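You operate a simulated robot arm through the tools that you are given. There is no shell and no other tool. Be economical: measure what you need, move in short steps, check, and stop when the job is done.

You are at the controls of a simulated robot arm. One attempt, no reset.

## Task
Bleed the fuel line and park the red hose end in the black holder.
Fine: shut the bottle valve, open the black tap till the fuel pointer rests at zero, shut the red and black taps, then lift the hose. Where these are worked on the way, their far stop is far enough and under half their travel is too little: black tap.

Only the result counts: the job must be done as asked and must still hold three seconds after the hand-in. Knocking over, shifting, dropping, spilling or breaking anything else fails it.

## Robot
A 6-joint arm with a two-finger parallel gripper on a trunk, on a base that drives. Base frame: it is fixed to the floor where the robot stands at the start and does not move with it; the origin is under the middle of the robot, x ahead of it, y to its left, z up. Readings come in mm, degrees, newtons and seconds.
With the tool pointing down near the work surface it reaches from about 300 to 700 mm from the robot's upright axis, wherever it stands. Its first joint turns from -166.0 to 166.0 degrees. Places, roughly: black holder [-400, 600, 800]; black tap [500, 200, 900]; bottle valve [500, -200, 700]; fuel gauge [500, 0, 800]; orange tap [500, 300, 900]; red tap [500, 400, 900]. Payload 4.1 kg.
Tool frame: the origin (TCP) lies between the finger pads and is the grasp point; the fingertips stand 23 mm ahead of it; z points along the fingers, y is the line along which they close. Largest opening 94 mm; finger width 38, thickness 10; the body of the gripper, 54 by 96 mm, starts 39 mm behind the TCP.
Orientation is that of the tool frame in the base frame, as a unit quaternion [w, x, y, z]. With the fingers straight down and closing along the base's y, the tool's x points along the base's -x, its y along +y and its z along -z.

## Interface
- The arm moves only by the tool step_arm. Its argument "moves" is a list that holds one entry, the list of rows, each a list of 7 numbers: the shift along the tool's x, y, z in units of 30 mm (1.0 is 30 mm), then the turn, a rotation vector about the tool's x, y, z in units of 4 degrees (1.0 is 4 degrees), then the finger opening in mm, from 0 to 94. In form: [[[tx, ty, tz, ax, ay, az, jaw], ...]]. A call has 1 to 10 rows; each row shifts and turns the commanded pose from where the row before left it, along the tool's axes as they then stand. A call with a number of a shift or a turn outside -1 to 1 is refused whole. Rows are played at 5 a second. More than 50 mm and 8.6 degrees between two rows, or a gripper value outside its range, and nothing of the call is played. A pose out of reach is approached as far as the arm can. The call stops where the force on the tool passes 40 N (or 10 N more than at its start, if that is more) or the arm is blocked; 0.2 s more then pass. Each finger travels about 45 mm/s and halts on what it meets, pressing with about 45 N; the grip force reading is that of the motor and also rises with nothing between the fingers. The clock runs only during rows and for 0.2 s after the last one: add rows that do not move to give the fingers time. The reply holds the time, the measured pose of the TCP, the force on the tool along the base axes, the opening and the grip force, in the units named above and with some noise, with the torque about the TCP (base axes, N m) and any sound that the robot's microphone picked up.
- Cameras (640 x 400 px; columns grow to the right, rows downward): "scene" is now at [-24.4, 207.1, 1531.9]; the picture's right is [0.75, -0.66, 0.00], its down [-0.62, -0.70, -0.36] and it looks along [0.24, 0.27, -0.93] (base axes); focal length 252 px, centre (320, 200). "wrist" rides on the gripper at [86, 16, -74] in the tool frame; the picture's right is [-0.18, 0.98, 0.00], its down [-0.58, -0.11, -0.81] and it looks along [-0.79, -0.15, 0.59] (tool axes); focal length 243 px, centre (320, 200). There is no depth. A picture from a camera that has moved, and an enlarged one, comes with that camera's place and axes in the base frame and with its lens.
- camera(camera): a new picture of that camera. The clock stands still meanwhile.
- move_column(by): slides the trunk up (or, below 0, down) by that many mm; the arm and the scene camera ride with it, the base frame stays. It gives what a move gives, with no picture.
- base_move(legs): drives the robot by 1 to 6 legs, each [ahead, turn to the left] in mm and degrees, along the robot's own axes; the way and the turn of a leg run together, so that a leg with both is an arc; at most 1500 mm and 180 degrees a leg. The arm and the cameras ride along, it lands a little off, and it stops where it bumps. It gives what a move gives.
- head_to(pan, tilt): turns the head with the scene camera to pan (to the left, within 155 degrees either way) and tilt (down, from -29 to 69), counted from straight ahead of the robot. It gives what a move gives.
- close_up(camera, box): a new picture of the part [left, top, right, bottom] of that camera's present view, enlarged. The clock stands still meanwhile.
- close_job(): hands the job in; it is judged then, once.

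Work in short steps. Places have to be worked out from the pictures, the camera data and where the tool is seen: move nearer, look again, correct. Check each grasp and each placing, and mend what went wrong. You have 120 turns and 82 pictures in all, those below and enlarged ones among them. Open the gripper and draw the arm clear of the work before you hand the job in, unless the task says otherwise.

The tools are called as name(argument=value, ...) on one line, values as JSON. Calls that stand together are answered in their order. step_arm: Moves the arm, as the interface text tells. Its arguments: {"type":"object","properties":{"moves":{"type":"array"}},"required":["moves"]} The other tools are called the same way: move_column (by) slides the trunk up or down; base_move (legs) drives the base; head_to (pan, tilt) turns the head that bears the scene camera; camera (camera) takes a picture; close_up (camera, box) takes an enlarged picture of a part of a camera's view; close_job () hands the job in.

At the start:

```text
time_s: 0.0
eef_pos: [324.6, 136.1, 1166.1]
tool_rot: [0.0, 0.0, 1.0, 0.0]
force: [0.1, 0.3, -0.2]
torque: [-0.01, 0.02, 0.02]
finger_gap: 93.8
grip_force: 0.0
trunk travel left (down, up): [-525.0, 65.0]
robot x, y, heading: [-0.3, 1.4, -0.1]
head pan, tilt: [48.6, 68.8]
```

scene: 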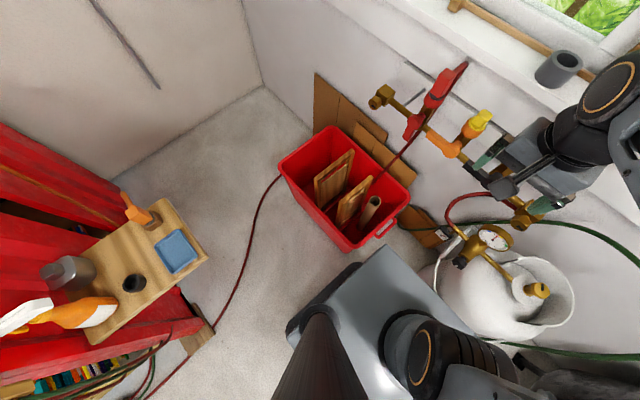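
wrist: 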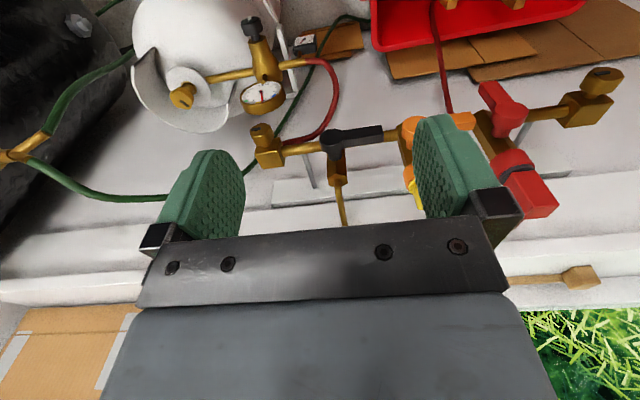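

The first views show a manifold on the wall ahead with red, orange and black taps, and the bottle at lower right. I'll turn the head toward the manifold for a better look.

head_to(pan=15, tilt=50)

camera(camera="scene")

close_up(camera="wrist", box=[120, 0, 440, 200])

close_up(camera="wrist", box=[360, 40, 640, 215])

```text
time_s: 1.0
eef_pos: [324.1, 135.8, 1167.4]
tool_rot: [0.0, 0.0, 1.0, 0.0]
force: [0.8, 0.7, 0.5]
torque: [-0.01, -0.02, -0.01]
finger_gap: 94.0
grip_force: 0.0
trunk travel left (down, up): [-525.0, 65.0]
robot x, y, heading: [0.6, 2.0, -0.2]
head pan, tilt: [15.0, 50.0]
```

```text
79 pictures are left
camera scene: at [13.0, 185.1, 1553.8], right [0.26, -0.97, 0.0], down [-0.74, -0.2, -0.64], along [0.62, 0.17, -0.77], focal length 252 px, centre (320, 200)
```

scene: 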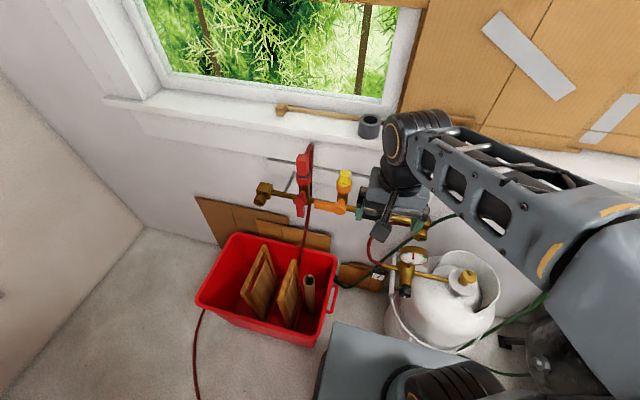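

```text
2.00 times, centred on (280, 100) of wrist
camera zoom: at [238.1, 152.8, 1240.7], right [0.18, 0.98, 0.0], down [0.58, -0.11, 0.81], along [0.79, -0.15, -0.59], focal length 485 px, centre (400, 400)
```

zoom: 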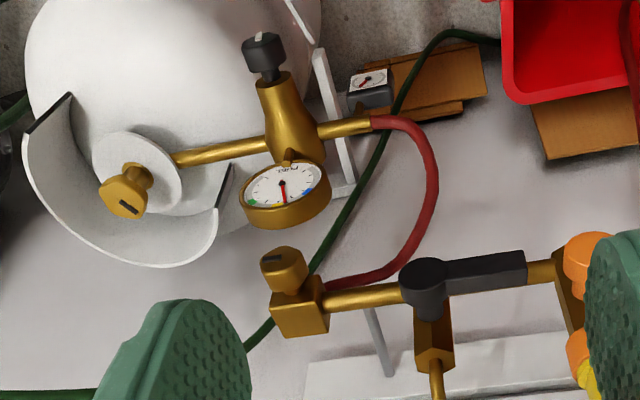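

```text
2.29 times, centred on (500, 128) of wrist
camera zoom: at [238.1, 152.8, 1240.7], right [0.18, 0.98, 0.0], down [0.58, -0.11, 0.81], along [0.79, -0.15, -0.59], focal length 555 px, centre (-91, 366)
```

zoom: 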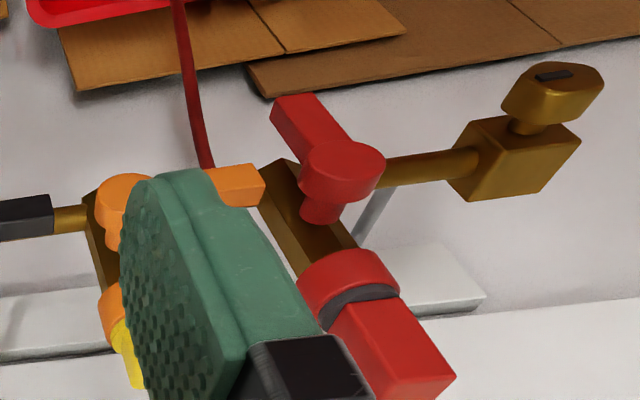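

Triangulating the two views puts the bottle knob near [471,-202,737]. I'll take enlarged views of the taps and the bottle group from the scene camera.

close_up(camera="scene", box=[245, 130, 365, 205])

close_up(camera="scene", box=[340, 200, 500, 300])

```text
5.33 times, centred on (305, 168) of scene
camera zoom: at [13.0, 185.1, 1553.8], right [0.26, -0.97, 0.0], down [-0.74, -0.2, -0.64], along [0.62, 0.17, -0.77], focal length 1346 px, centre (400, 373)
```

zoom: 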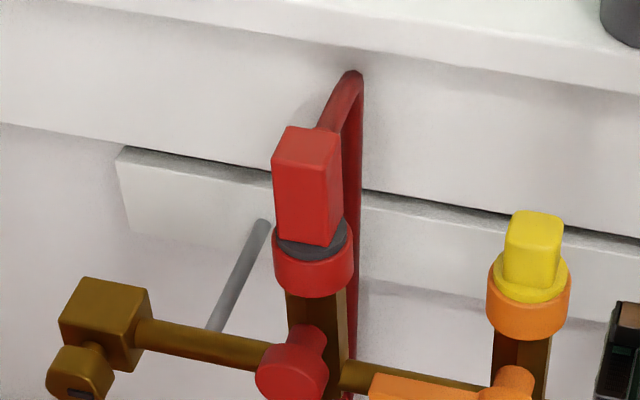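

```text
4.00 times, centred on (420, 250) of scene
camera zoom: at [13.0, 185.1, 1553.8], right [0.26, -0.97, 0.0], down [-0.74, -0.2, -0.64], along [0.62, 0.17, -0.77], focal length 1009 px, centre (-80, 0)
```

zoom: 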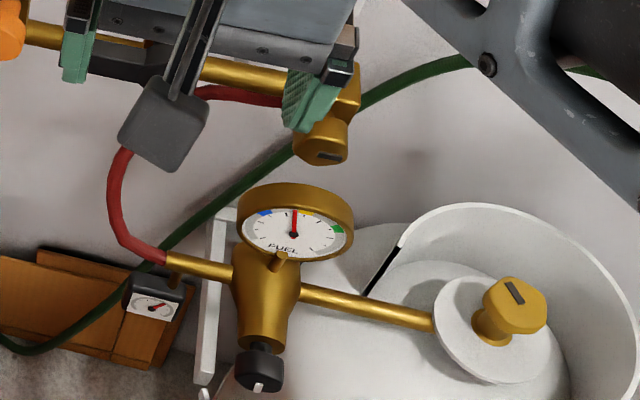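

The knob stands upright and the levers face me: red lies along its body (open), while orange and black lie across theirs (shut). I'll bring the hand over the bottle knob at this height first.

step_arm(moves=[[[-0.3, -1, 0, 0, 0, 0, 94], [-0.3, -1, 0, 0, 0, 0, 94], [-0.3, -1, 0, 0, 0, 0, 94], [-0.3, -1, 0, 0, 0, 0, 94], [-0.3, -1, 0, 0, 0, 0, 94], [-0.3, -1, 0, 0, 0, 0, 94], [-0.3, -1, 0, 0, 0, 0, 94], [-0.3, -1, 0, 0, 0, 0, 94], [-0.3, -1, 0, 0, 0, 0, 94], [-0.3, -1, 0, 0, 0, 0, 94]]])

camera(camera="wrist")

camera(camera="scene")

```text
time_s: 3.2
eef_pos: [415.0, -164.6, 1167.1]
tool_rot: [0.001, 0.0, 1.0, -0.001]
force: [0.3, -0.5, -0.8]
torque: [0.0, -0.02, 0.0]
finger_gap: 93.7
grip_force: 0.1
trunk travel left (down, up): [-525.0, 65.0]
robot x, y, heading: [-0.4, -0.4, -0.0]
head pan, tilt: [15.0, 50.0]
```

```text
74 pictures are left
camera wrist: at [329.0, -148.0, 1241.1], right [0.18, 0.98, 0.0], down [0.58, -0.11, 0.81], along [0.79, -0.15, -0.59], focal length 243 px, centre (320, 200)
```

wrist: 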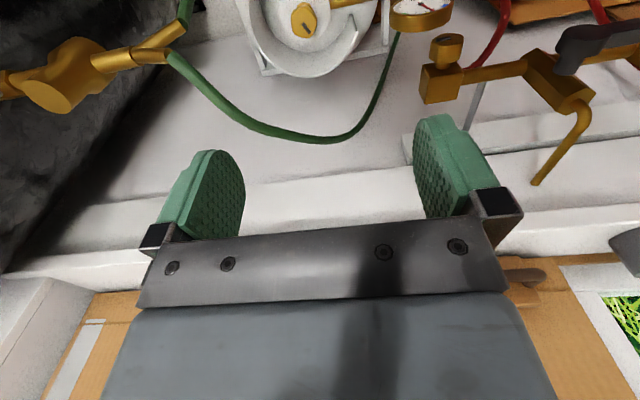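

```text
73 pictures are left
camera scene: at [13.3, 184.6, 1553.9], right [0.26, -0.97, 0.0], down [-0.74, -0.2, -0.64], along [0.62, 0.17, -0.77], focal length 252 px, centre (320, 200)
```

scene: 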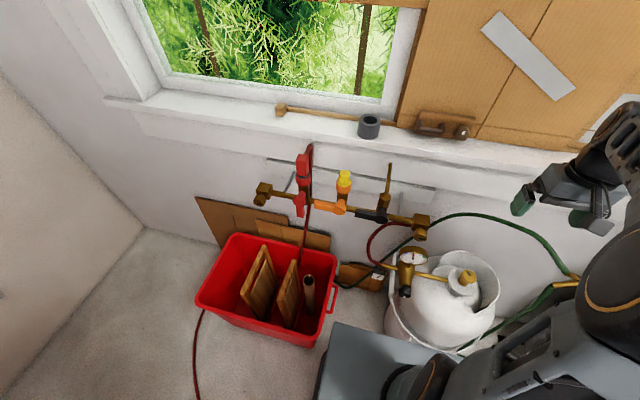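

The manifold is now unobstructed, so I'll zoom in on the taps and on the gauge and bottle.

close_up(camera="scene", box=[250, 140, 440, 259])

close_up(camera="scene", box=[390, 235, 502, 305])

close_up(camera="wrist", box=[230, 0, 470, 150])

```text
3.36 times, centred on (345, 200) of scene
camera zoom: at [13.3, 184.6, 1553.9], right [0.26, -0.97, 0.0], down [-0.74, -0.2, -0.64], along [0.62, 0.17, -0.77], focal length 848 px, centre (236, 202)
```

zoom: 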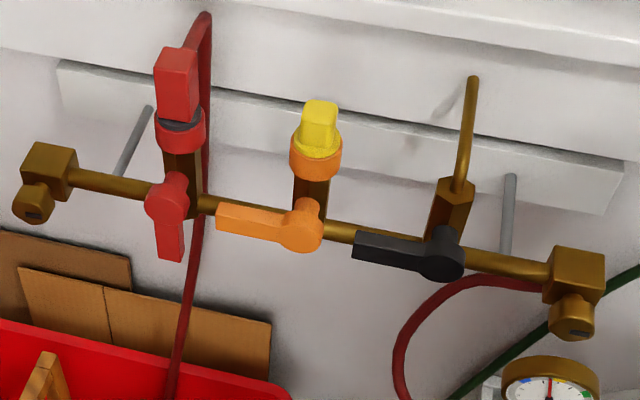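

```text
5.71 times, centred on (446, 270) of scene
camera zoom: at [13.3, 184.6, 1553.9], right [0.26, -0.97, 0.0], down [-0.74, -0.2, -0.64], along [0.62, 0.17, -0.77], focal length 1442 px, centre (-400, -200)
```

zoom: 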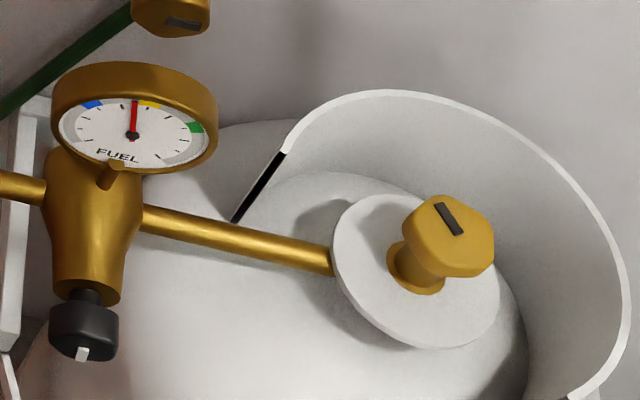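

```text
2.67 times, centred on (350, 75) of wrist
camera zoom: at [329.0, -148.0, 1241.1], right [0.18, 0.98, 0.0], down [0.58, -0.11, 0.81], along [0.79, -0.15, -0.59], focal length 647 px, centre (240, 533)
```

zoom: 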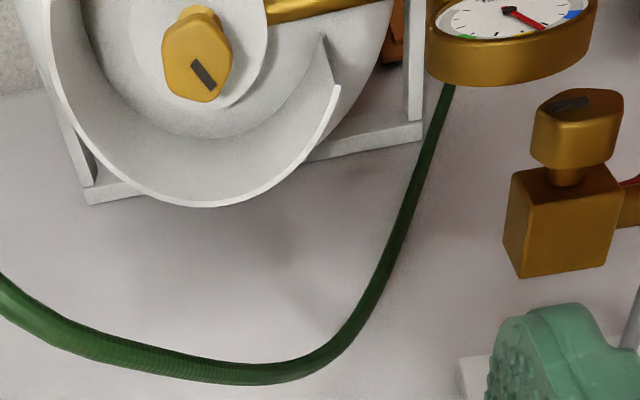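

The bottle knob is upright, roughly at [471,-200,~755]. I'll lower the trunk and shift over it for a closer look.

move_column(by=-230)

step_arm(moves=[[[-0.6, -0.4, 0, 0, 0, 0, 94], [-0.6, -0.4, 0, 0, 0, 0, 94], [-0.6, -0.3, 0, 0, 0, 0, 94]]])

camera(camera="wrist")

camera(camera="scene")

```text
time_s: 5.6
eef_pos: [416.3, -164.3, 937.3]
tool_rot: [0.0, 0.0, 1.0, 0.0]
force: [-0.3, 0.4, 0.2]
torque: [0.02, -0.01, 0.01]
finger_gap: 94.1
grip_force: 0.0
trunk travel left (down, up): [-295.0, 295.0]
robot x, y, heading: [-0.4, 2.1, -0.2]
head pan, tilt: [15.0, 50.0]
```

```text
time_s: 6.4
eef_pos: [468.9, -196.5, 937.2]
tool_rot: [0.0, -0.001, 1.0, -0.001]
force: [-0.3, 0.0, 0.7]
torque: [0.01, 0.0, -0.04]
finger_gap: 94.1
grip_force: 0.0
trunk travel left (down, up): [-295.0, 295.0]
robot x, y, heading: [0.1, 1.1, -0.0]
head pan, tilt: [15.0, 50.0]
```

```text
69 pictures are left
camera wrist: at [382.3, -180.3, 1011.8], right [0.18, 0.98, 0.0], down [0.58, -0.11, 0.81], along [0.79, -0.15, -0.59], focal length 243 px, centre (320, 200)
```

wrist: 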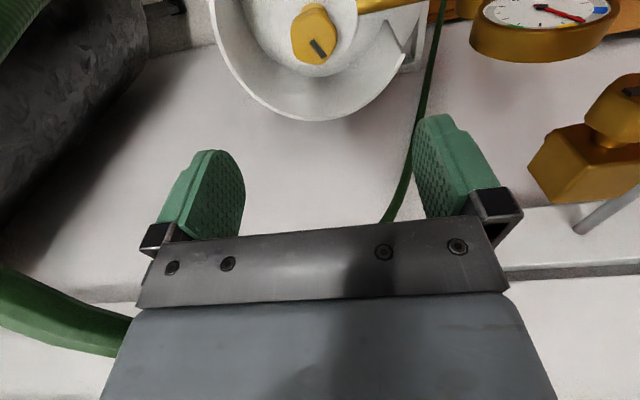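

```text
68 pictures are left
camera scene: at [13.0, 185.0, 1323.9], right [0.26, -0.97, 0.0], down [-0.74, -0.2, -0.64], along [0.62, 0.17, -0.77], focal length 252 px, centre (320, 200)
```

scene: 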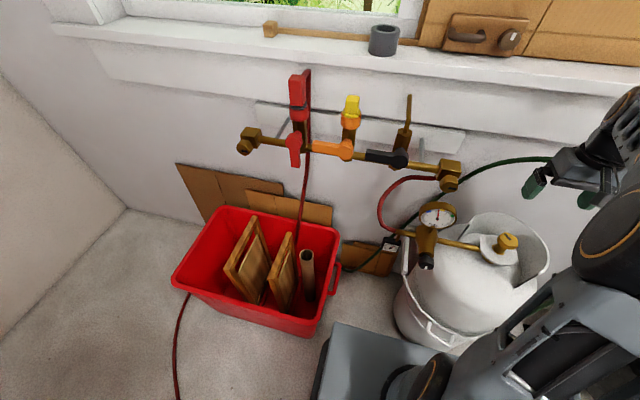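

The knob centre is now estimated at [478,-201,~745]. I'll zoom in to see its shape and the slot direction, so I can align the fingers.

close_up(camera="wrist", box=[270, 0, 366, 60])

close_up(camera="scene", box=[408, 195, 552, 285])

```text
6.67 times, centred on (318, 30) of wrist
camera zoom: at [382.3, -180.3, 1011.8], right [0.18, 0.98, 0.0], down [0.58, -0.11, 0.81], along [0.79, -0.15, -0.59], focal length 1618 px, centre (333, 1333)
```

zoom: 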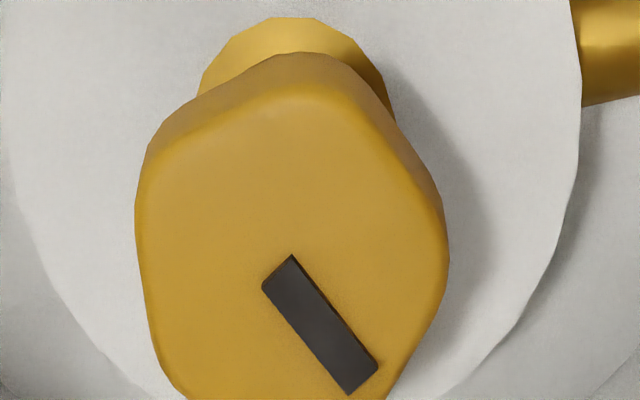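

```text
4.44 times, centred on (480, 240) of scene
camera zoom: at [13.0, 185.0, 1323.9], right [0.26, -0.97, 0.0], down [-0.74, -0.2, -0.64], along [0.62, 0.17, -0.77], focal length 1121 px, centre (-391, 22)
```

zoom: 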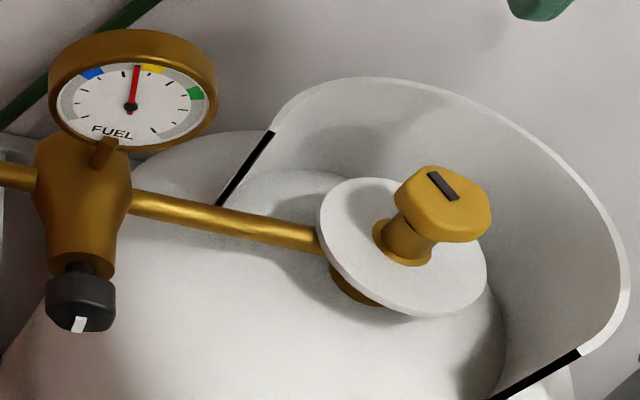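

The knob's top face centre is at about [473,-203,752], it is about 43 mm wide, and it has flats facing ±y. I'll descend around it with the fingers open.

step_arm(moves=[[[-0.13, -0.2, 0.8, 0, 0, 0, 94], [0, 0, 0.8, 0, 0, 0, 94], [0, 0, 0.8, 0, 0, 0, 94], [0, 0, 0.8, 0, 0, 0, 94], [0, 0, 0.8, 0, 0, 0, 94], [0, 0, 0.7, 0, 0, 0, 94]]])

camera(camera="wrist")

close_up(camera="scene", box=[408, 175, 568, 275])

```text
time_s: 7.8
eef_pos: [472.6, -203.7, 796.6]
tool_rot: [0.0, 0.0, 1.0, -0.001]
force: [-0.3, 1.3, 0.6]
torque: [-0.01, 0.03, 0.04]
finger_gap: 93.9
grip_force: 0.0
trunk travel left (down, up): [-295.0, 295.0]
robot x, y, heading: [2.2, -3.8, 0.3]
head pan, tilt: [15.0, 50.0]
```

```text
65 pictures are left
camera wrist: at [386.9, -186.5, 870.4], right [0.18, 0.98, 0.0], down [0.58, -0.11, 0.81], along [0.79, -0.15, -0.59], focal length 243 px, centre (320, 200)
```

wrist: 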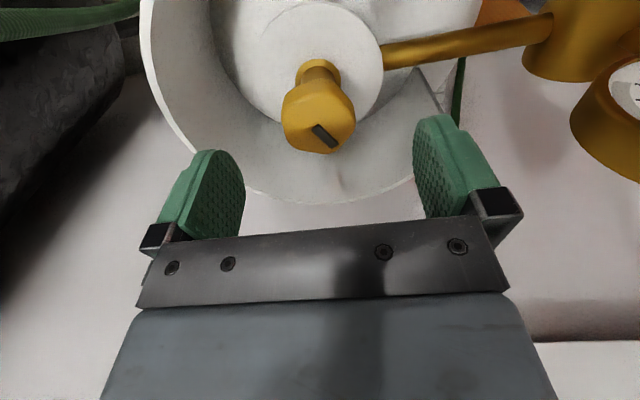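

```text
4.00 times, centred on (488, 225) of scene
camera zoom: at [13.0, 185.0, 1323.9], right [0.26, -0.97, 0.0], down [-0.74, -0.2, -0.64], along [0.62, 0.17, -0.77], focal length 1009 px, centre (-352, 100)
```

zoom: 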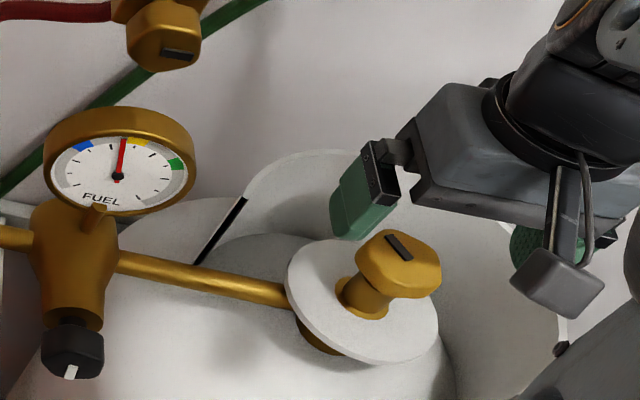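

The knob sits between the fingers' lines. I'll correct x slightly, descend to knob height and close gently.

step_arm(moves=[[[0.1, 0.04, 0.6, 0, 0, 0, 94], [0, 0, 0.6, 0, 0, 0, 94], [0, 0, 0.5, 0, 0, 0, 94], [0, 0, 0, 0, 0, 0, 94]]])

camera(camera="wrist")

close_up(camera="scene", box=[408, 175, 568, 275])

```text
time_s: 8.8
eef_pos: [470.2, -202.6, 745.4]
tool_rot: [-0.001, 0.0, 1.0, 0.0]
force: [0.8, -0.3, 0.6]
torque: [-0.02, -0.01, 0.03]
finger_gap: 94.2
grip_force: 0.1
trunk travel left (down, up): [-295.0, 295.0]
robot x, y, heading: [-0.1, -0.5, 0.2]
head pan, tilt: [15.0, 50.0]
```

```text
63 pictures are left
camera wrist: at [383.9, -184.9, 819.2], right [0.18, 0.98, 0.0], down [0.58, -0.11, 0.81], along [0.79, -0.15, -0.59], focal length 243 px, centre (320, 200)
```

wrist: 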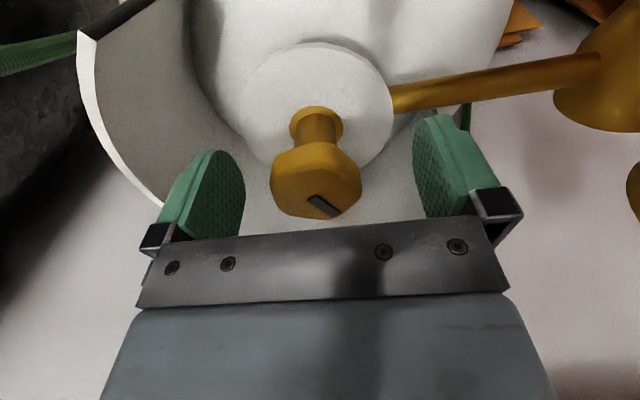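

```text
4.00 times, centred on (488, 225) of scene
camera zoom: at [13.2, 184.9, 1323.9], right [0.26, -0.97, 0.0], down [-0.74, -0.2, -0.64], along [0.62, 0.17, -0.77], focal length 1009 px, centre (-352, 100)
```

zoom: 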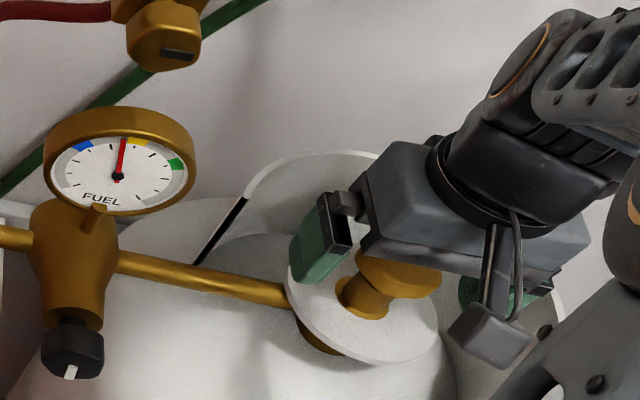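

The TCP projects to (320,182) in the wrist view, right on the knob. I'll close on it.

step_arm(moves=[[[0, 0, 0, 0, 0, 0, 50], [0, 0, 0, 0, 0, 0, 30], [0, 0, 0, 0, 0, 0, 30], [0, 0, 0, 0, 0, 0, 30], [0, 0, 0, 0, 0, 0, 30]]])

```text
time_s: 10.1
eef_pos: [470.5, -205.7, 745.9]
tool_rot: [0.0, 0.002, 1.0, -0.003]
force: [0.1, -13.0, -5.6]
torque: [-0.37, 0.3, -0.31]
finger_gap: 47.6
grip_force: 45.4
trunk travel left (down, up): [-295.0, 295.0]
robot x, y, heading: [0.6, 1.8, -0.6]
head pan, tilt: [15.0, 50.0]
stopped in row 5: the force on the tool passed its limit (the readings are from after the stop); the commanded pose is now the measured one
```

Gripped at 47.6 mm. I'll try a clockwise turn (seen from above) in small steps.

step_arm(moves=[[[0, 0, 0, 0, 0, 0.7, 30], [0, 0, 0, 0, 0, 0.7, 30], [0, 0, 0, 0, 0, 0.7, 30], [0, 0, 0, 0, 0, 0.7, 30], [0, 0, 0, 0, 0, 0.7, 30]]])

```text
time_s: 11.3
eef_pos: [470.9, -203.4, 746.0]
tool_rot: [0.001, 0.123, 0.992, 0.0]
force: [-2.4, -4.8, -10.2]
torque: [0.1, -0.32, -0.03]
finger_gap: 47.4
grip_force: 44.7
trunk travel left (down, up): [-295.0, 295.0]
robot x, y, heading: [-0.7, -1.1, -0.2]
head pan, tilt: [15.0, 50.0]
```

It turned 14° with little torque. I'll continue clockwise.

step_arm(moves=[[[0, 0, 0, 0, 0, 1, 30], [0, 0, 0, 0, 0, 1, 30], [0, 0, 0, 0, 0, 1, 30], [0, 0, 0, 0, 0, 1, 30], [0, 0, 0, 0, 0, 1, 30], [0, 0, 0, 0, 0, 1, 30], [0, 0, 0, 0, 0, 1, 30], [0, 0, 0, 0, 0, 1, 30]]])

close_up(camera="scene", box=[408, 175, 568, 275])

camera(camera="wrist")

```text
time_s: 12.7
eef_pos: [472.9, -200.7, 745.4]
tool_rot: [0.001, 0.313, 0.95, 0.0]
force: [5.3, 10.1, -4.0]
torque: [0.25, -0.59, 0.13]
finger_gap: 47.3
grip_force: 45.4
trunk travel left (down, up): [-295.0, 295.0]
robot x, y, heading: [-0.9, -1.1, 0.1]
head pan, tilt: [15.0, 50.0]
stopped in row 6: the force on the tool passed its limit (the readings are from after the stop); the commanded pose is now the measured one
```

```text
4.00 times, centred on (488, 225) of scene
camera zoom: at [13.5, 185.7, 1323.8], right [0.26, -0.97, 0.0], down [-0.74, -0.2, -0.64], along [0.62, 0.17, -0.77], focal length 1009 px, centre (-352, 100)
```

zoom: 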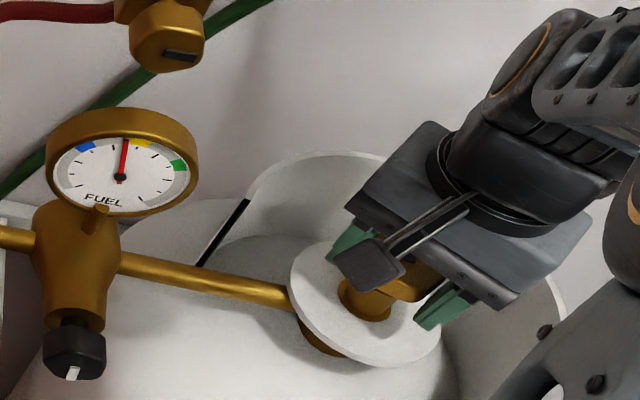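

```text
60 pictures are left
camera wrist: at [412.0, -135.5, 819.2], right [0.73, 0.68, 0.0], down [0.4, -0.43, 0.81], along [0.55, -0.59, -0.59], focal length 243 px, centre (320, 200)
```

wrist: 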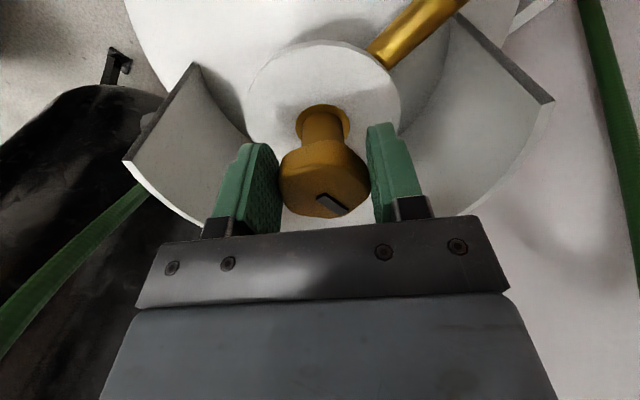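

The knob's mark turned along with the fingers. I'll keep turning to see whether the stop was off-axis load or the end of travel.

step_arm(moves=[[[0, 0, 0, 0, 0, 0.6, 30], [0, 0, 0, 0, 0, 0.6, 30], [0, 0, 0, 0, 0, 0.6, 30], [0, 0, 0, 0, 0, 0.6, 30], [0, 0, 0, 0, 0, 0.6, 30], [0, 0, 0, 0, 0, 0.6, 30], [0, 0, 0, 0, 0, 0.6, 30], [0, 0, 0, 0, 0, 0.6, 30]]])

```text
time_s: 13.9
eef_pos: [474.2, -198.3, 746.2]
tool_rot: [0.001, 0.41, 0.912, 0.001]
force: [8.1, 8.4, -7.1]
torque: [0.05, -0.47, 0.11]
finger_gap: 47.2
grip_force: 44.8
trunk travel left (down, up): [-295.0, 295.0]
robot x, y, heading: [-0.6, 0.5, 0.3]
head pan, tilt: [15.0, 50.0]
stopped in row 6: the force on the tool passed its limit (the readings are from after the stop); the commanded pose is now the measured one
```

Turned to about 48° with the pose creeping sideways, so my grip is off-axis. I'll release, look, and recentre.

step_arm(moves=[[[0, 0, 0, 0, 0, 0, 70], [0, 0, 0, 0, 0, 0, 70], [0, 0, 0, 0, 0, 0, 70]]])

camera(camera="wrist")

close_up(camera="wrist", box=[240, 90, 400, 240])

```text
time_s: 14.8
eef_pos: [471.9, -200.9, 746.3]
tool_rot: [0.002, 0.411, 0.912, 0.001]
force: [0.0, -0.4, 1.5]
torque: [0.0, -0.08, 0.05]
finger_gap: 70.1
grip_force: 0.0
trunk travel left (down, up): [-295.0, 295.0]
robot x, y, heading: [-0.7, -2.5, 0.0]
head pan, tilt: [15.0, 50.0]
```

```text
59 pictures are left
camera wrist: at [426.7, -124.2, 820.0], right [0.86, 0.51, 0.0], down [0.3, -0.51, 0.81], along [0.42, -0.69, -0.59], focal length 243 px, centre (320, 200)
```

wrist: 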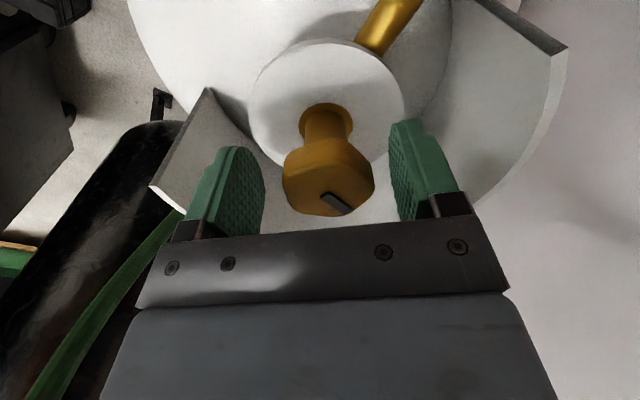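

```text
2.67 times, centred on (320, 165) of wrist
camera zoom: at [426.7, -124.2, 820.0], right [0.86, 0.51, 0.0], down [0.3, -0.51, 0.81], along [0.42, -0.69, -0.59], focal length 647 px, centre (320, 293)
```

zoom: 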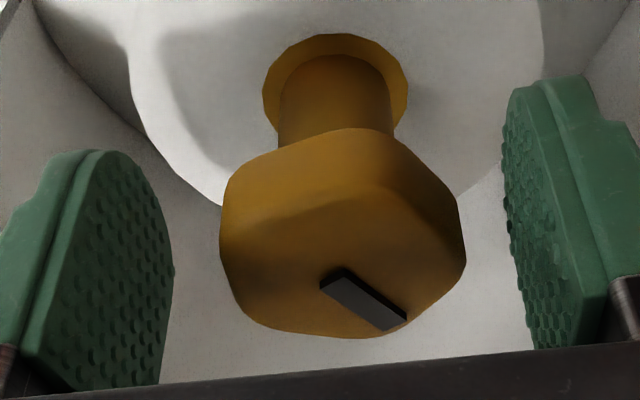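

The knob axis is about 4 mm to the right (tool +y) of the TCP. I'll recentre, regrip and continue.

step_arm(moves=[[[0, 0.13, 0, 0, 0, 0, 60], [0, 0, 0, 0, 0, 0, 30], [0, 0, 0, 0, 0, 0, 30], [0, 0, 0, 0, 0, 0, 30]]])

step_arm(moves=[[[0, 0, 0, 0, 0, 0.7, 30], [0, 0, 0, 0, 0, 0.7, 30], [0, 0, 0, 0, 0, 0.7, 30], [0, 0, 0, 0, 0, 0.7, 30], [0, 0, 0, 0, 0, 0.7, 30], [0, 0, 0, 0, 0, 0.7, 30], [0, 0, 0, 0, 0, 0.7, 30], [0, 0, 0, 0, 0, 0.7, 30], [0, 0, 0, 0, 0, 0.7, 30], [0, 0, 0, 0, 0, 0.7, 30]]])

```text
time_s: 15.8
eef_pos: [474.2, -198.9, 745.8]
tool_rot: [0.002, 0.412, 0.911, 0.002]
force: [-9.8, -11.6, -0.2]
torque: [-0.5, 0.51, -0.13]
finger_gap: 47.6
grip_force: 45.2
trunk travel left (down, up): [-295.0, 295.0]
robot x, y, heading: [-1.6, -2.7, 0.3]
head pan, tilt: [15.0, 50.0]
```

```text
time_s: 17.9
eef_pos: [478.1, -197.3, 745.9]
tool_rot: [0.003, 0.62, 0.784, 0.002]
force: [21.6, 5.8, -4.1]
torque: [0.83, 0.44, 0.17]
finger_gap: 47.1
grip_force: 45.2
trunk travel left (down, up): [-295.0, 295.0]
robot x, y, heading: [-1.9, 3.1, 0.2]
head pan, tilt: [15.0, 50.0]
```

Now at about 77°. Force along +x implies the true axis is near [480,-206]. I'll release, shift toward it and check the view.

step_arm(moves=[[[0, 0, 0, 0, 0, 0, 70], [0, 0, 0, 0, 0, 0, 70], [-0.2, 0.08, 0, 0, 0, 0, 70], [0, 0, 0, 0, 0, 0, 70]]])

camera(camera="wrist")

close_up(camera="scene", box=[408, 175, 568, 275])

```text
time_s: 18.9
eef_pos: [479.3, -204.2, 746.5]
tool_rot: [0.001, 0.619, 0.786, 0.001]
force: [-0.5, 0.2, 0.5]
torque: [-0.02, 0.0, 0.01]
finger_gap: 69.9
grip_force: 0.0
trunk travel left (down, up): [-295.0, 295.0]
robot x, y, heading: [-1.8, -0.2, 0.3]
head pan, tilt: [15.0, 50.0]
```

```text
57 pictures are left
camera wrist: at [474.3, -114.7, 819.9], right [1.0, 0.05, 0.0], down [0.03, -0.59, 0.81], along [0.04, -0.81, -0.59], focal length 243 px, centre (320, 200)
```

wrist: 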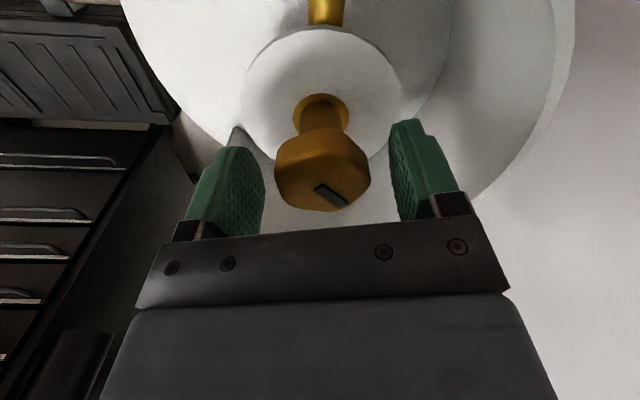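

```text
4.00 times, centred on (488, 225) of scene
camera zoom: at [12.8, 184.9, 1323.9], right [0.26, -0.97, 0.0], down [-0.74, -0.2, -0.64], along [0.62, 0.17, -0.77], focal length 1009 px, centre (-352, 100)
```

zoom: 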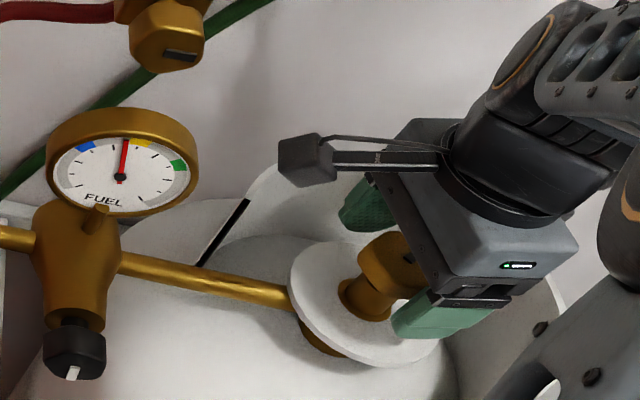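

The knob is centred laterally now. I'll regrip and continue clockwise.

step_arm(moves=[[[0, 0, 0, 0, 0, 0, 55], [0, 0, 0, 0, 0, 0, 30], [0, 0, 0, 0, 0, 0, 30], [0, 0, 0, 0, 0, 0.5, 30], [0, 0, 0, 0, 0, 0.7, 30], [0, 0, 0, 0, 0, 0.7, 30], [0, 0, 0, 0, 0, 0.7, 30], [0, 0, 0, 0, 0, 0.7, 30], [0, 0, 0, 0, 0, 0.7, 30], [0, 0, 0, 0, 0, 0.7, 30]]])

step_arm(moves=[[[0, 0, 0, 0, 0, 0.8, 30], [0, 0, 0, 0, 0, 0.8, 30], [0, 0, 0, 0, 0, 0.8, 30], [0, 0, 0, 0, 0, 0.8, 30], [0, 0, 0, 0, 0, 0.8, 30], [0, 0, 0, 0, 0, 0.8, 30], [0, 0, 0, 0, 0, 0.8, 30], [0, 0, 0, 0, 0, 0.8, 30], [0, 0, 0, 0, 0, 0.8, 30], [0, 0, 0, 0, 0, 0.8, 30]]])

```text
time_s: 21.1
eef_pos: [480.4, -204.1, 745.9]
tool_rot: [0.001, 0.739, 0.674, 0.002]
force: [11.5, -1.8, -2.0]
torque: [-0.96, 0.56, 0.03]
finger_gap: 47.5
grip_force: 45.2
trunk travel left (down, up): [-295.0, 295.0]
robot x, y, heading: [2.2, 1.7, 0.2]
head pan, tilt: [15.0, 50.0]
```

```text
time_s: 23.4
eef_pos: [481.3, -204.5, 745.9]
tool_rot: [0.003, 0.896, 0.444, 0.002]
force: [29.0, -6.6, 1.9]
torque: [-0.13, 0.34, 1.34]
finger_gap: 47.2
grip_force: 45.1
trunk travel left (down, up): [-295.0, 295.0]
robot x, y, heading: [0.5, -0.9, 0.2]
head pan, tilt: [15.0, 50.0]
```

Now at 127°, and torque about z has risen to 1.3 N m, which may be the stop. I'll push a little more and look at the mark.

step_arm(moves=[[[0, 0, 0, 0, 0, 0.6, 30], [0, 0, 0, 0, 0, 0.6, 30], [0, 0, 0, 0, 0, 0.6, 30], [0, 0, 0, 0, 0, 0.6, 30]]])

camera(camera="wrist")

close_up(camera="scene", box=[408, 175, 568, 275])

```text
time_s: 24.4
eef_pos: [480.5, -206.1, 746.5]
tool_rot: [0.002, 0.931, 0.366, 0.003]
force: [26.4, -12.6, -0.1]
torque: [0.01, 0.23, 0.82]
finger_gap: 48.0
grip_force: 45.0
trunk travel left (down, up): [-295.0, 295.0]
robot x, y, heading: [2.4, -0.5, 0.2]
head pan, tilt: [15.0, 50.0]
```

```text
55 pictures are left
camera wrist: at [554.6, -157.2, 820.0], right [0.54, -0.84, 0.0], down [-0.5, -0.32, 0.8], along [-0.68, -0.43, -0.6], focal length 243 px, centre (320, 200)
```

wrist: 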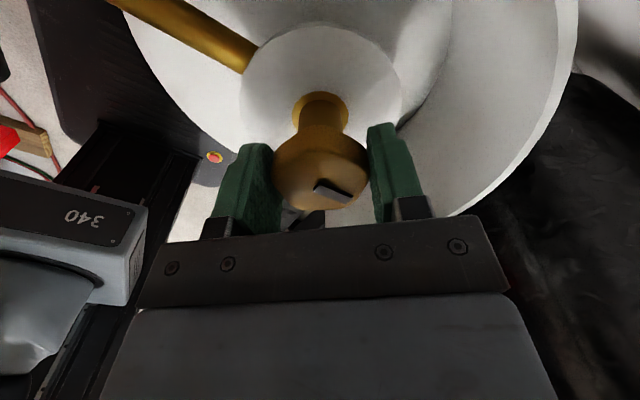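

```text
4.00 times, centred on (488, 225) of scene
camera zoom: at [15.2, 183.7, 1324.0], right [0.26, -0.97, 0.0], down [-0.74, -0.2, -0.64], along [0.62, 0.17, -0.77], focal length 1009 px, centre (-352, 100)
```

zoom: 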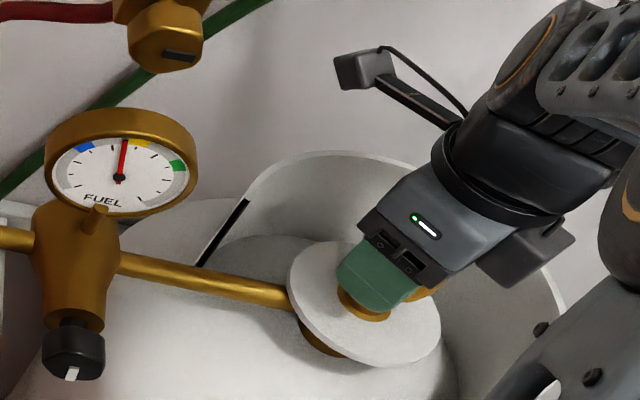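

The mark slid about 15° relative to the fingers while torque rose, so the knob resisted at about 122°. I'll release, realign with the flats, regrip, and test once more to confirm the stop.

step_arm(moves=[[[0, 0, 0, 0, 0, 0, 70], [0, 0, 0, 0, 0, 0, 70], [0, 0.05, 0, 0, 0, -1, 70], [0, 0, 0, 0, 0, -1, 70], [0, 0, 0, 0, 0, -1, 60], [0, 0, 0, 0, 0, 0, 30], [0, 0, 0, 0, 0, 0, 30], [0, 0, 0, 0, 0, 0, 30]]])

step_arm(moves=[[[0, 0, 0, 0, 0, 0.5, 30], [0, 0, 0, 0, 0, 0.5, 30], [0, 0, 0, 0, 0, 0.5, 30], [0, 0, 0, 0, 0, 0, 30]]])

close_up(camera="wrist", box=[240, 90, 400, 240])

```text
time_s: 26.1
eef_pos: [479.6, -205.4, 745.1]
tool_rot: [0.001, 0.887, 0.463, 0.003]
force: [6.4, -5.1, -1.1]
torque: [-0.04, -0.23, 0.16]
finger_gap: 46.9
grip_force: 45.4
trunk travel left (down, up): [-295.0, 295.0]
robot x, y, heading: [-2.3, 1.3, 0.2]
head pan, tilt: [15.0, 50.0]
```

```text
time_s: 27.1
eef_pos: [481.4, -203.9, 746.8]
tool_rot: [0.001, 0.91, 0.415, 0.003]
force: [19.1, -3.7, 3.4]
torque: [0.03, 0.36, 0.97]
finger_gap: 47.4
grip_force: 44.9
trunk travel left (down, up): [-295.0, 295.0]
robot x, y, heading: [2.2, 0.2, 0.3]
head pan, tilt: [15.0, 50.0]
```

```text
2.67 times, centred on (320, 165) of wrist
camera zoom: at [550.0, -148.6, 820.5], right [0.62, -0.78, 0.0], down [-0.47, -0.37, 0.8], along [-0.63, -0.5, -0.59], focal length 647 px, centre (320, 293)
```

zoom: 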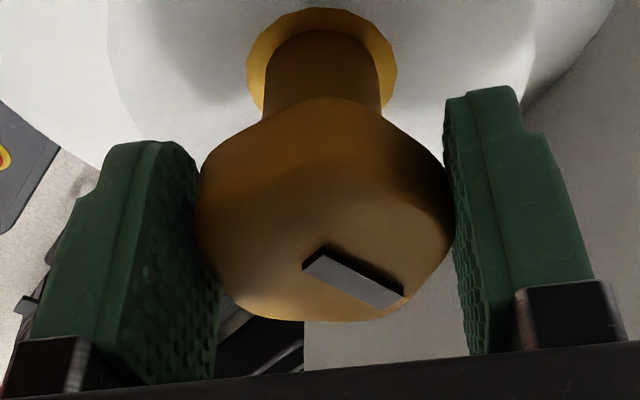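

The stop is confirmed at about 122° clockwise with mounting torque and slip, so the bottle is shut. I'll release, lift straight up, and unwind yaw to 90°.

step_arm(moves=[[[0, 0, 0, 0, 0, 0, 90], [0, 0, 0, 0, 0, 0, 94], [0, 0, -0.5, 0, 0, 0, 94], [0, 0, -1, 0, 0, 0, 94], [0, 0, -1, 0, 0, 0, 94], [0, 0, -1, 0, 0, 0, 94], [0, 0, -1, 0, 0, 0, 94]]])

move_column(by=150)

step_arm(moves=[[[0, 0, 0, 0, 0, -1, 94], [0, 0, 0, 0, 0, -1, 94], [0, 0, 0, 0, 0, -1, 94], [0, 0, 0, 0, 0, -1, 94], [0, 0, 0, 0, 0, -1, 94], [0, 0, 0, 0, 0, -1, 94], [0, 0, 0, 0, 0, -1, 94], [0, 0, 0, 0, 0, -1, 94], [0, 0, 0, 0, 0, -1, 94], [0, 0, 0, 0, 0, -0.5, 94]]])

camera(camera="scene")

close_up(camera="scene", box=[250, 125, 442, 245])

```text
time_s: 28.8
eef_pos: [478.4, -204.7, 882.6]
tool_rot: [0.0, 0.91, 0.415, 0.002]
force: [-0.3, 0.0, -0.3]
torque: [0.03, 0.02, -0.01]
finger_gap: 94.1
grip_force: 0.0
trunk travel left (down, up): [-295.0, 295.0]
robot x, y, heading: [0.9, -0.2, 0.1]
head pan, tilt: [15.0, 50.0]
```

```text
time_s: 30.5
eef_pos: [478.5, -205.2, 1031.0]
tool_rot: [0.001, 0.91, 0.415, 0.002]
force: [0.2, 0.0, 0.2]
torque: [-0.01, -0.02, 0.0]
finger_gap: 93.9
grip_force: 0.1
trunk travel left (down, up): [-445.0, 145.0]
robot x, y, heading: [1.2, -0.9, 0.2]
head pan, tilt: [15.0, 50.0]
```

```text
time_s: 32.7
eef_pos: [479.1, -205.6, 1031.4]
tool_rot: [0.001, 0.724, 0.69, 0.001]
force: [0.2, -0.1, 0.1]
torque: [0.03, 0.01, 0.03]
finger_gap: 94.1
grip_force: 0.2
trunk travel left (down, up): [-445.0, 145.0]
robot x, y, heading: [-0.6, 1.4, 0.2]
head pan, tilt: [15.0, 50.0]
```

```text
52 pictures are left
camera scene: at [12.8, 184.8, 1473.9], right [0.26, -0.96, 0.0], down [-0.74, -0.2, -0.64], along [0.62, 0.17, -0.77], focal length 252 px, centre (320, 200)
```

scene: 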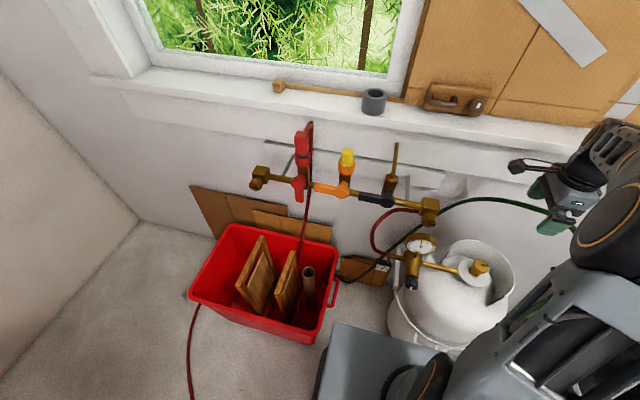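

```text
3.33 times, centred on (346, 185) of scene
camera zoom: at [12.8, 184.8, 1473.9], right [0.26, -0.96, 0.0], down [-0.74, -0.2, -0.64], along [0.62, 0.17, -0.77], focal length 841 px, centre (233, 250)
```

zoom: 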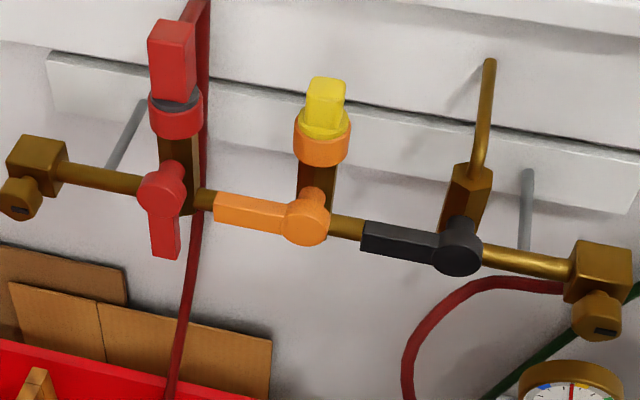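

From the several camera heights I place the black hub at about [487,127,940] with its lever about 78 mm toward +y, the orange hub at y≈253, and the red hub at y≈378 with its lever down. I'll back off in x and move in front of the black tap.

step_arm(moves=[[[0.6, -0.9, 0, 0, 0, 0, 94], [0.6, -0.9, 0, 0, 0, 0, 94], [1, -0.8, 0, 0, 0, 0, 94], [1, -0.8, 0, 0, 0, 0, 94], [1, -0.8, 0, 0, 0, 0, 94], [1, -0.8, 0, 0, 0, 0, 94], [1, 0, 0, 0, 0, 0, 94], [1, 0, 0, 0, 0, 0, 94], [1, 0, 0, 0, 0, 0, 94], [1, 0, 0, 0, 0, 0, 94]]])

step_arm(moves=[[[1, 0, 0, 0, 0, 0, 94], [1, 0, 0, 0, 0, 0, 94], [0, 0, 0, -1, 0, -0.35, 94], [0, 0, 0, -1, 0, -0.35, 94], [0, 0, 0, -1, 0, 0, 94], [0, 0, 0, -1, 0, 0, 94], [0, 0, 0, -1, 0, 0, 94], [0, 0, 0, -1, 0, 0, 94], [0, 0, 0, -1, 0, 0, 94], [0, 0, 0, -1, 0, 0, 94]]])

step_arm(moves=[[[0, 0, 0, -1, 0, 0, 94], [0, 0, 0, -1, 0, 0, 94], [0, 0, 0, -1, 0, 0, 94], [0, 0, 0, -1, 0, 0, 94], [0, 0, 0, -1, 0, 0, 94], [0, 0, 0, -1, 0, 0, 94], [0, 0, 0, -1, 0, 0, 94], [0, 0, 0, -1, 0, 0, 94], [0, 0, 0, -1, 0, 0, 94], [0, 0, 0, -1, 0, 0, 94]]])

```text
time_s: 34.9
eef_pos: [343.3, 80.2, 1031.4]
tool_rot: [0.001, 0.724, 0.689, 0.001]
force: [-1.2, 0.0, -0.8]
torque: [0.02, -0.03, 0.01]
finger_gap: 93.7
grip_force: 0.1
trunk travel left (down, up): [-445.0, 145.0]
robot x, y, heading: [1.5, -1.3, 0.1]
head pan, tilt: [15.0, 50.0]
```

```text
time_s: 37.1
eef_pos: [346.4, 137.7, 1031.1]
tool_rot: [0.198, 0.68, 0.679, 0.195]
force: [0.8, -0.5, -0.1]
torque: [0.05, 0.02, 0.01]
finger_gap: 94.0
grip_force: 0.1
trunk travel left (down, up): [-445.0, 145.0]
robot x, y, heading: [-0.1, 2.1, 0.3]
head pan, tilt: [15.0, 50.0]
```

```text
time_s: 39.5
eef_pos: [368.5, 84.7, 1133.6]
tool_rot: [0.395, 0.57, 0.616, 0.373]
force: [0.7, 0.1, 1.1]
torque: [-0.02, 0.01, -0.03]
finger_gap: 93.8
grip_force: 0.0
out of reach, approached as far as the arm can: row 4, 5, 6, 7, 8, 9, 10
trunk travel left (down, up): [-445.0, 145.0]
robot x, y, heading: [1.0, 4.3, 0.3]
head pan, tilt: [15.0, 50.0]
stopped in row 10: the arm was blocked; the commanded pose is now the measured one
```

The last rows ran out of reach: a horizontal tool this close to the body doesn't fit. I'll look at how the arm stands.

head_to(pan=0, tilt=45)

camera(camera="scene")

camera(camera="wrist")

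```text
time_s: 40.3
eef_pos: [367.4, 84.0, 1135.6]
tool_rot: [0.396, 0.57, 0.614, 0.375]
force: [0.4, -0.1, -0.1]
torque: [-0.01, 0.01, 0.0]
finger_gap: 94.2
grip_force: 0.1
trunk travel left (down, up): [-445.0, 145.0]
robot x, y, heading: [-3.8, -2.8, 0.4]
head pan, tilt: [0.0, 45.0]
```

```text
50 pictures are left
camera scene: at [19.7, 165.0, 1481.8], right [0.0, -1.0, 0.0], down [-0.71, 0.0, -0.71], along [0.71, 0.0, -0.71], focal length 252 px, centre (320, 200)
```

scene: 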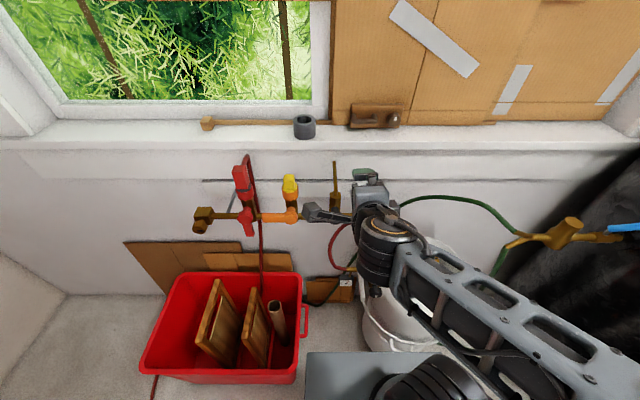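

```text
49 pictures are left
camera wrist: at [303.0, 172.0, 1174.0], right [0.4, -0.12, 0.91], down [-0.76, -0.59, 0.26], along [0.51, -0.8, -0.33], focal length 243 px, centre (320, 200)
```

wrist: 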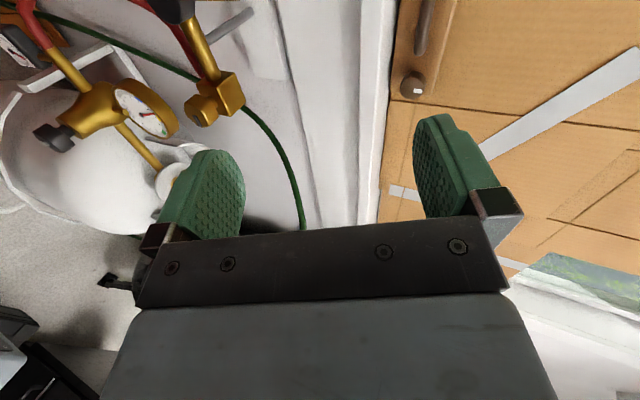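

The arm is cramped, so backing the base ~200 mm should give room. I'll first check what lies behind and toward the holder.

head_to(pan=140, tilt=45)

camera(camera="scene")

head_to(pan=-150, tilt=45)

camera(camera="scene")

```text
time_s: 42.5
eef_pos: [368.7, 84.3, 1133.8]
tool_rot: [0.397, 0.571, 0.614, 0.374]
force: [0.3, -0.1, 0.3]
torque: [-0.01, 0.01, 0.02]
finger_gap: 94.0
grip_force: 0.0
trunk travel left (down, up): [-445.0, 145.0]
robot x, y, heading: [-2.7, -1.8, 0.2]
head pan, tilt: [140.0, 45.0]
```

```text
48 pictures are left
camera scene: at [-124.0, 216.8, 1481.1], right [0.64, 0.77, 0.0], down [0.54, -0.45, -0.71], along [-0.54, 0.45, -0.71], focal length 252 px, centre (320, 200)
```

scene: 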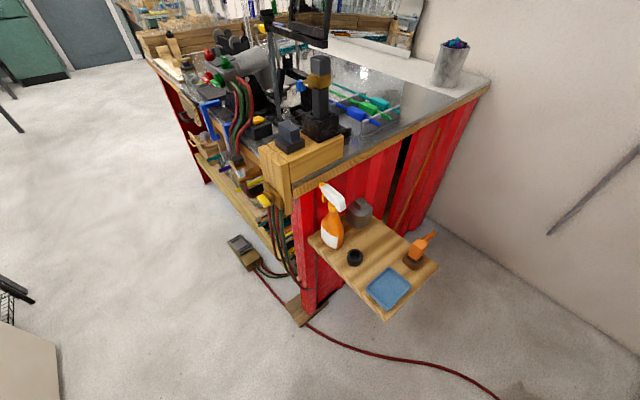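

```text
time_s: 46.5
eef_pos: [368.4, 84.6, 1134.4]
tool_rot: [0.396, 0.571, 0.615, 0.374]
force: [0.0, -0.5, -0.6]
torque: [-0.02, -0.04, -0.07]
finger_gap: 93.9
grip_force: 0.1
trunk travel left (down, up): [-445.0, 145.0]
robot x, y, heading: [-1.0, -2.0, 0.2]
head pan, tilt: [-150.0, 45.0]
```

```text
47 pictures are left
camera scene: at [-131.9, 123.8, 1481.2], right [-0.5, 0.86, 0.0], down [0.61, 0.36, -0.71], along [-0.61, -0.36, -0.71], focal length 252 px, centre (320, 200)
```

scene: 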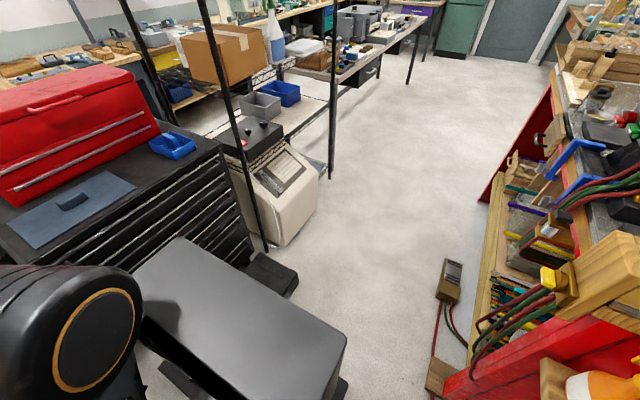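

Behind along -x the floor is clear, and the holder is the black cup on the side shelf near [-382,573,800]. I'll back up 150 mm, lower the trunk 130 mm, and face the head forward.

base_move(legs=[[-150, 0]])

head_to(pan=10, tilt=45)

step_arm(moves=[[[0, 0, 1, 0, 0, 0, 94], [0, 0, 1, 0, 0, 0, 94], [0, 0, 1, -1, 0, 0, 94], [0, 0, 1, -1, 0, 0, 94], [0, 0, 0, -1, 0, 0, 94], [0, 0, 0, -1, 0, 0, 94], [0, 0, 0, -1, 0, 0, 94], [0, 0, 0, -1, 0, 0, 94]]])

```text
time_s: 47.8
eef_pos: [218.1, 82.9, 1133.7]
tool_rot: [0.396, 0.57, 0.615, 0.374]
force: [-0.4, -0.1, -0.5]
torque: [-0.01, -0.04, -0.03]
finger_gap: 93.8
grip_force: 0.1
trunk travel left (down, up): [-445.0, 145.0]
robot x, y, heading: [-152.2, -0.7, -0.0]
head pan, tilt: [-150.0, 45.0]
```

```text
time_s: 50.3
eef_pos: [219.4, 84.2, 1132.8]
tool_rot: [0.395, 0.573, 0.614, 0.372]
force: [-0.1, 0.5, 0.2]
torque: [0.01, 0.01, 0.03]
finger_gap: 93.6
grip_force: 0.0
trunk travel left (down, up): [-445.0, 145.0]
robot x, y, heading: [-149.2, 0.7, -0.3]
head pan, tilt: [10.0, 45.0]
```

```text
time_s: 52.3
eef_pos: [272.0, 33.3, 1263.5]
tool_rot: [0.472, 0.497, 0.562, 0.463]
force: [0.5, 0.0, 0.7]
torque: [0.03, -0.01, 0.04]
finger_gap: 94.2
grip_force: 0.1
out of reach, approached as far as the arm can: row 1, 2, 3, 4, 5, 6, 7, 8
trunk travel left (down, up): [-445.0, 145.0]
robot x, y, heading: [-154.1, 0.3, 0.2]
head pan, tilt: [10.0, 45.0]
stopped in row 8: the arm was blocked; the commanded pose is now the measured one
```

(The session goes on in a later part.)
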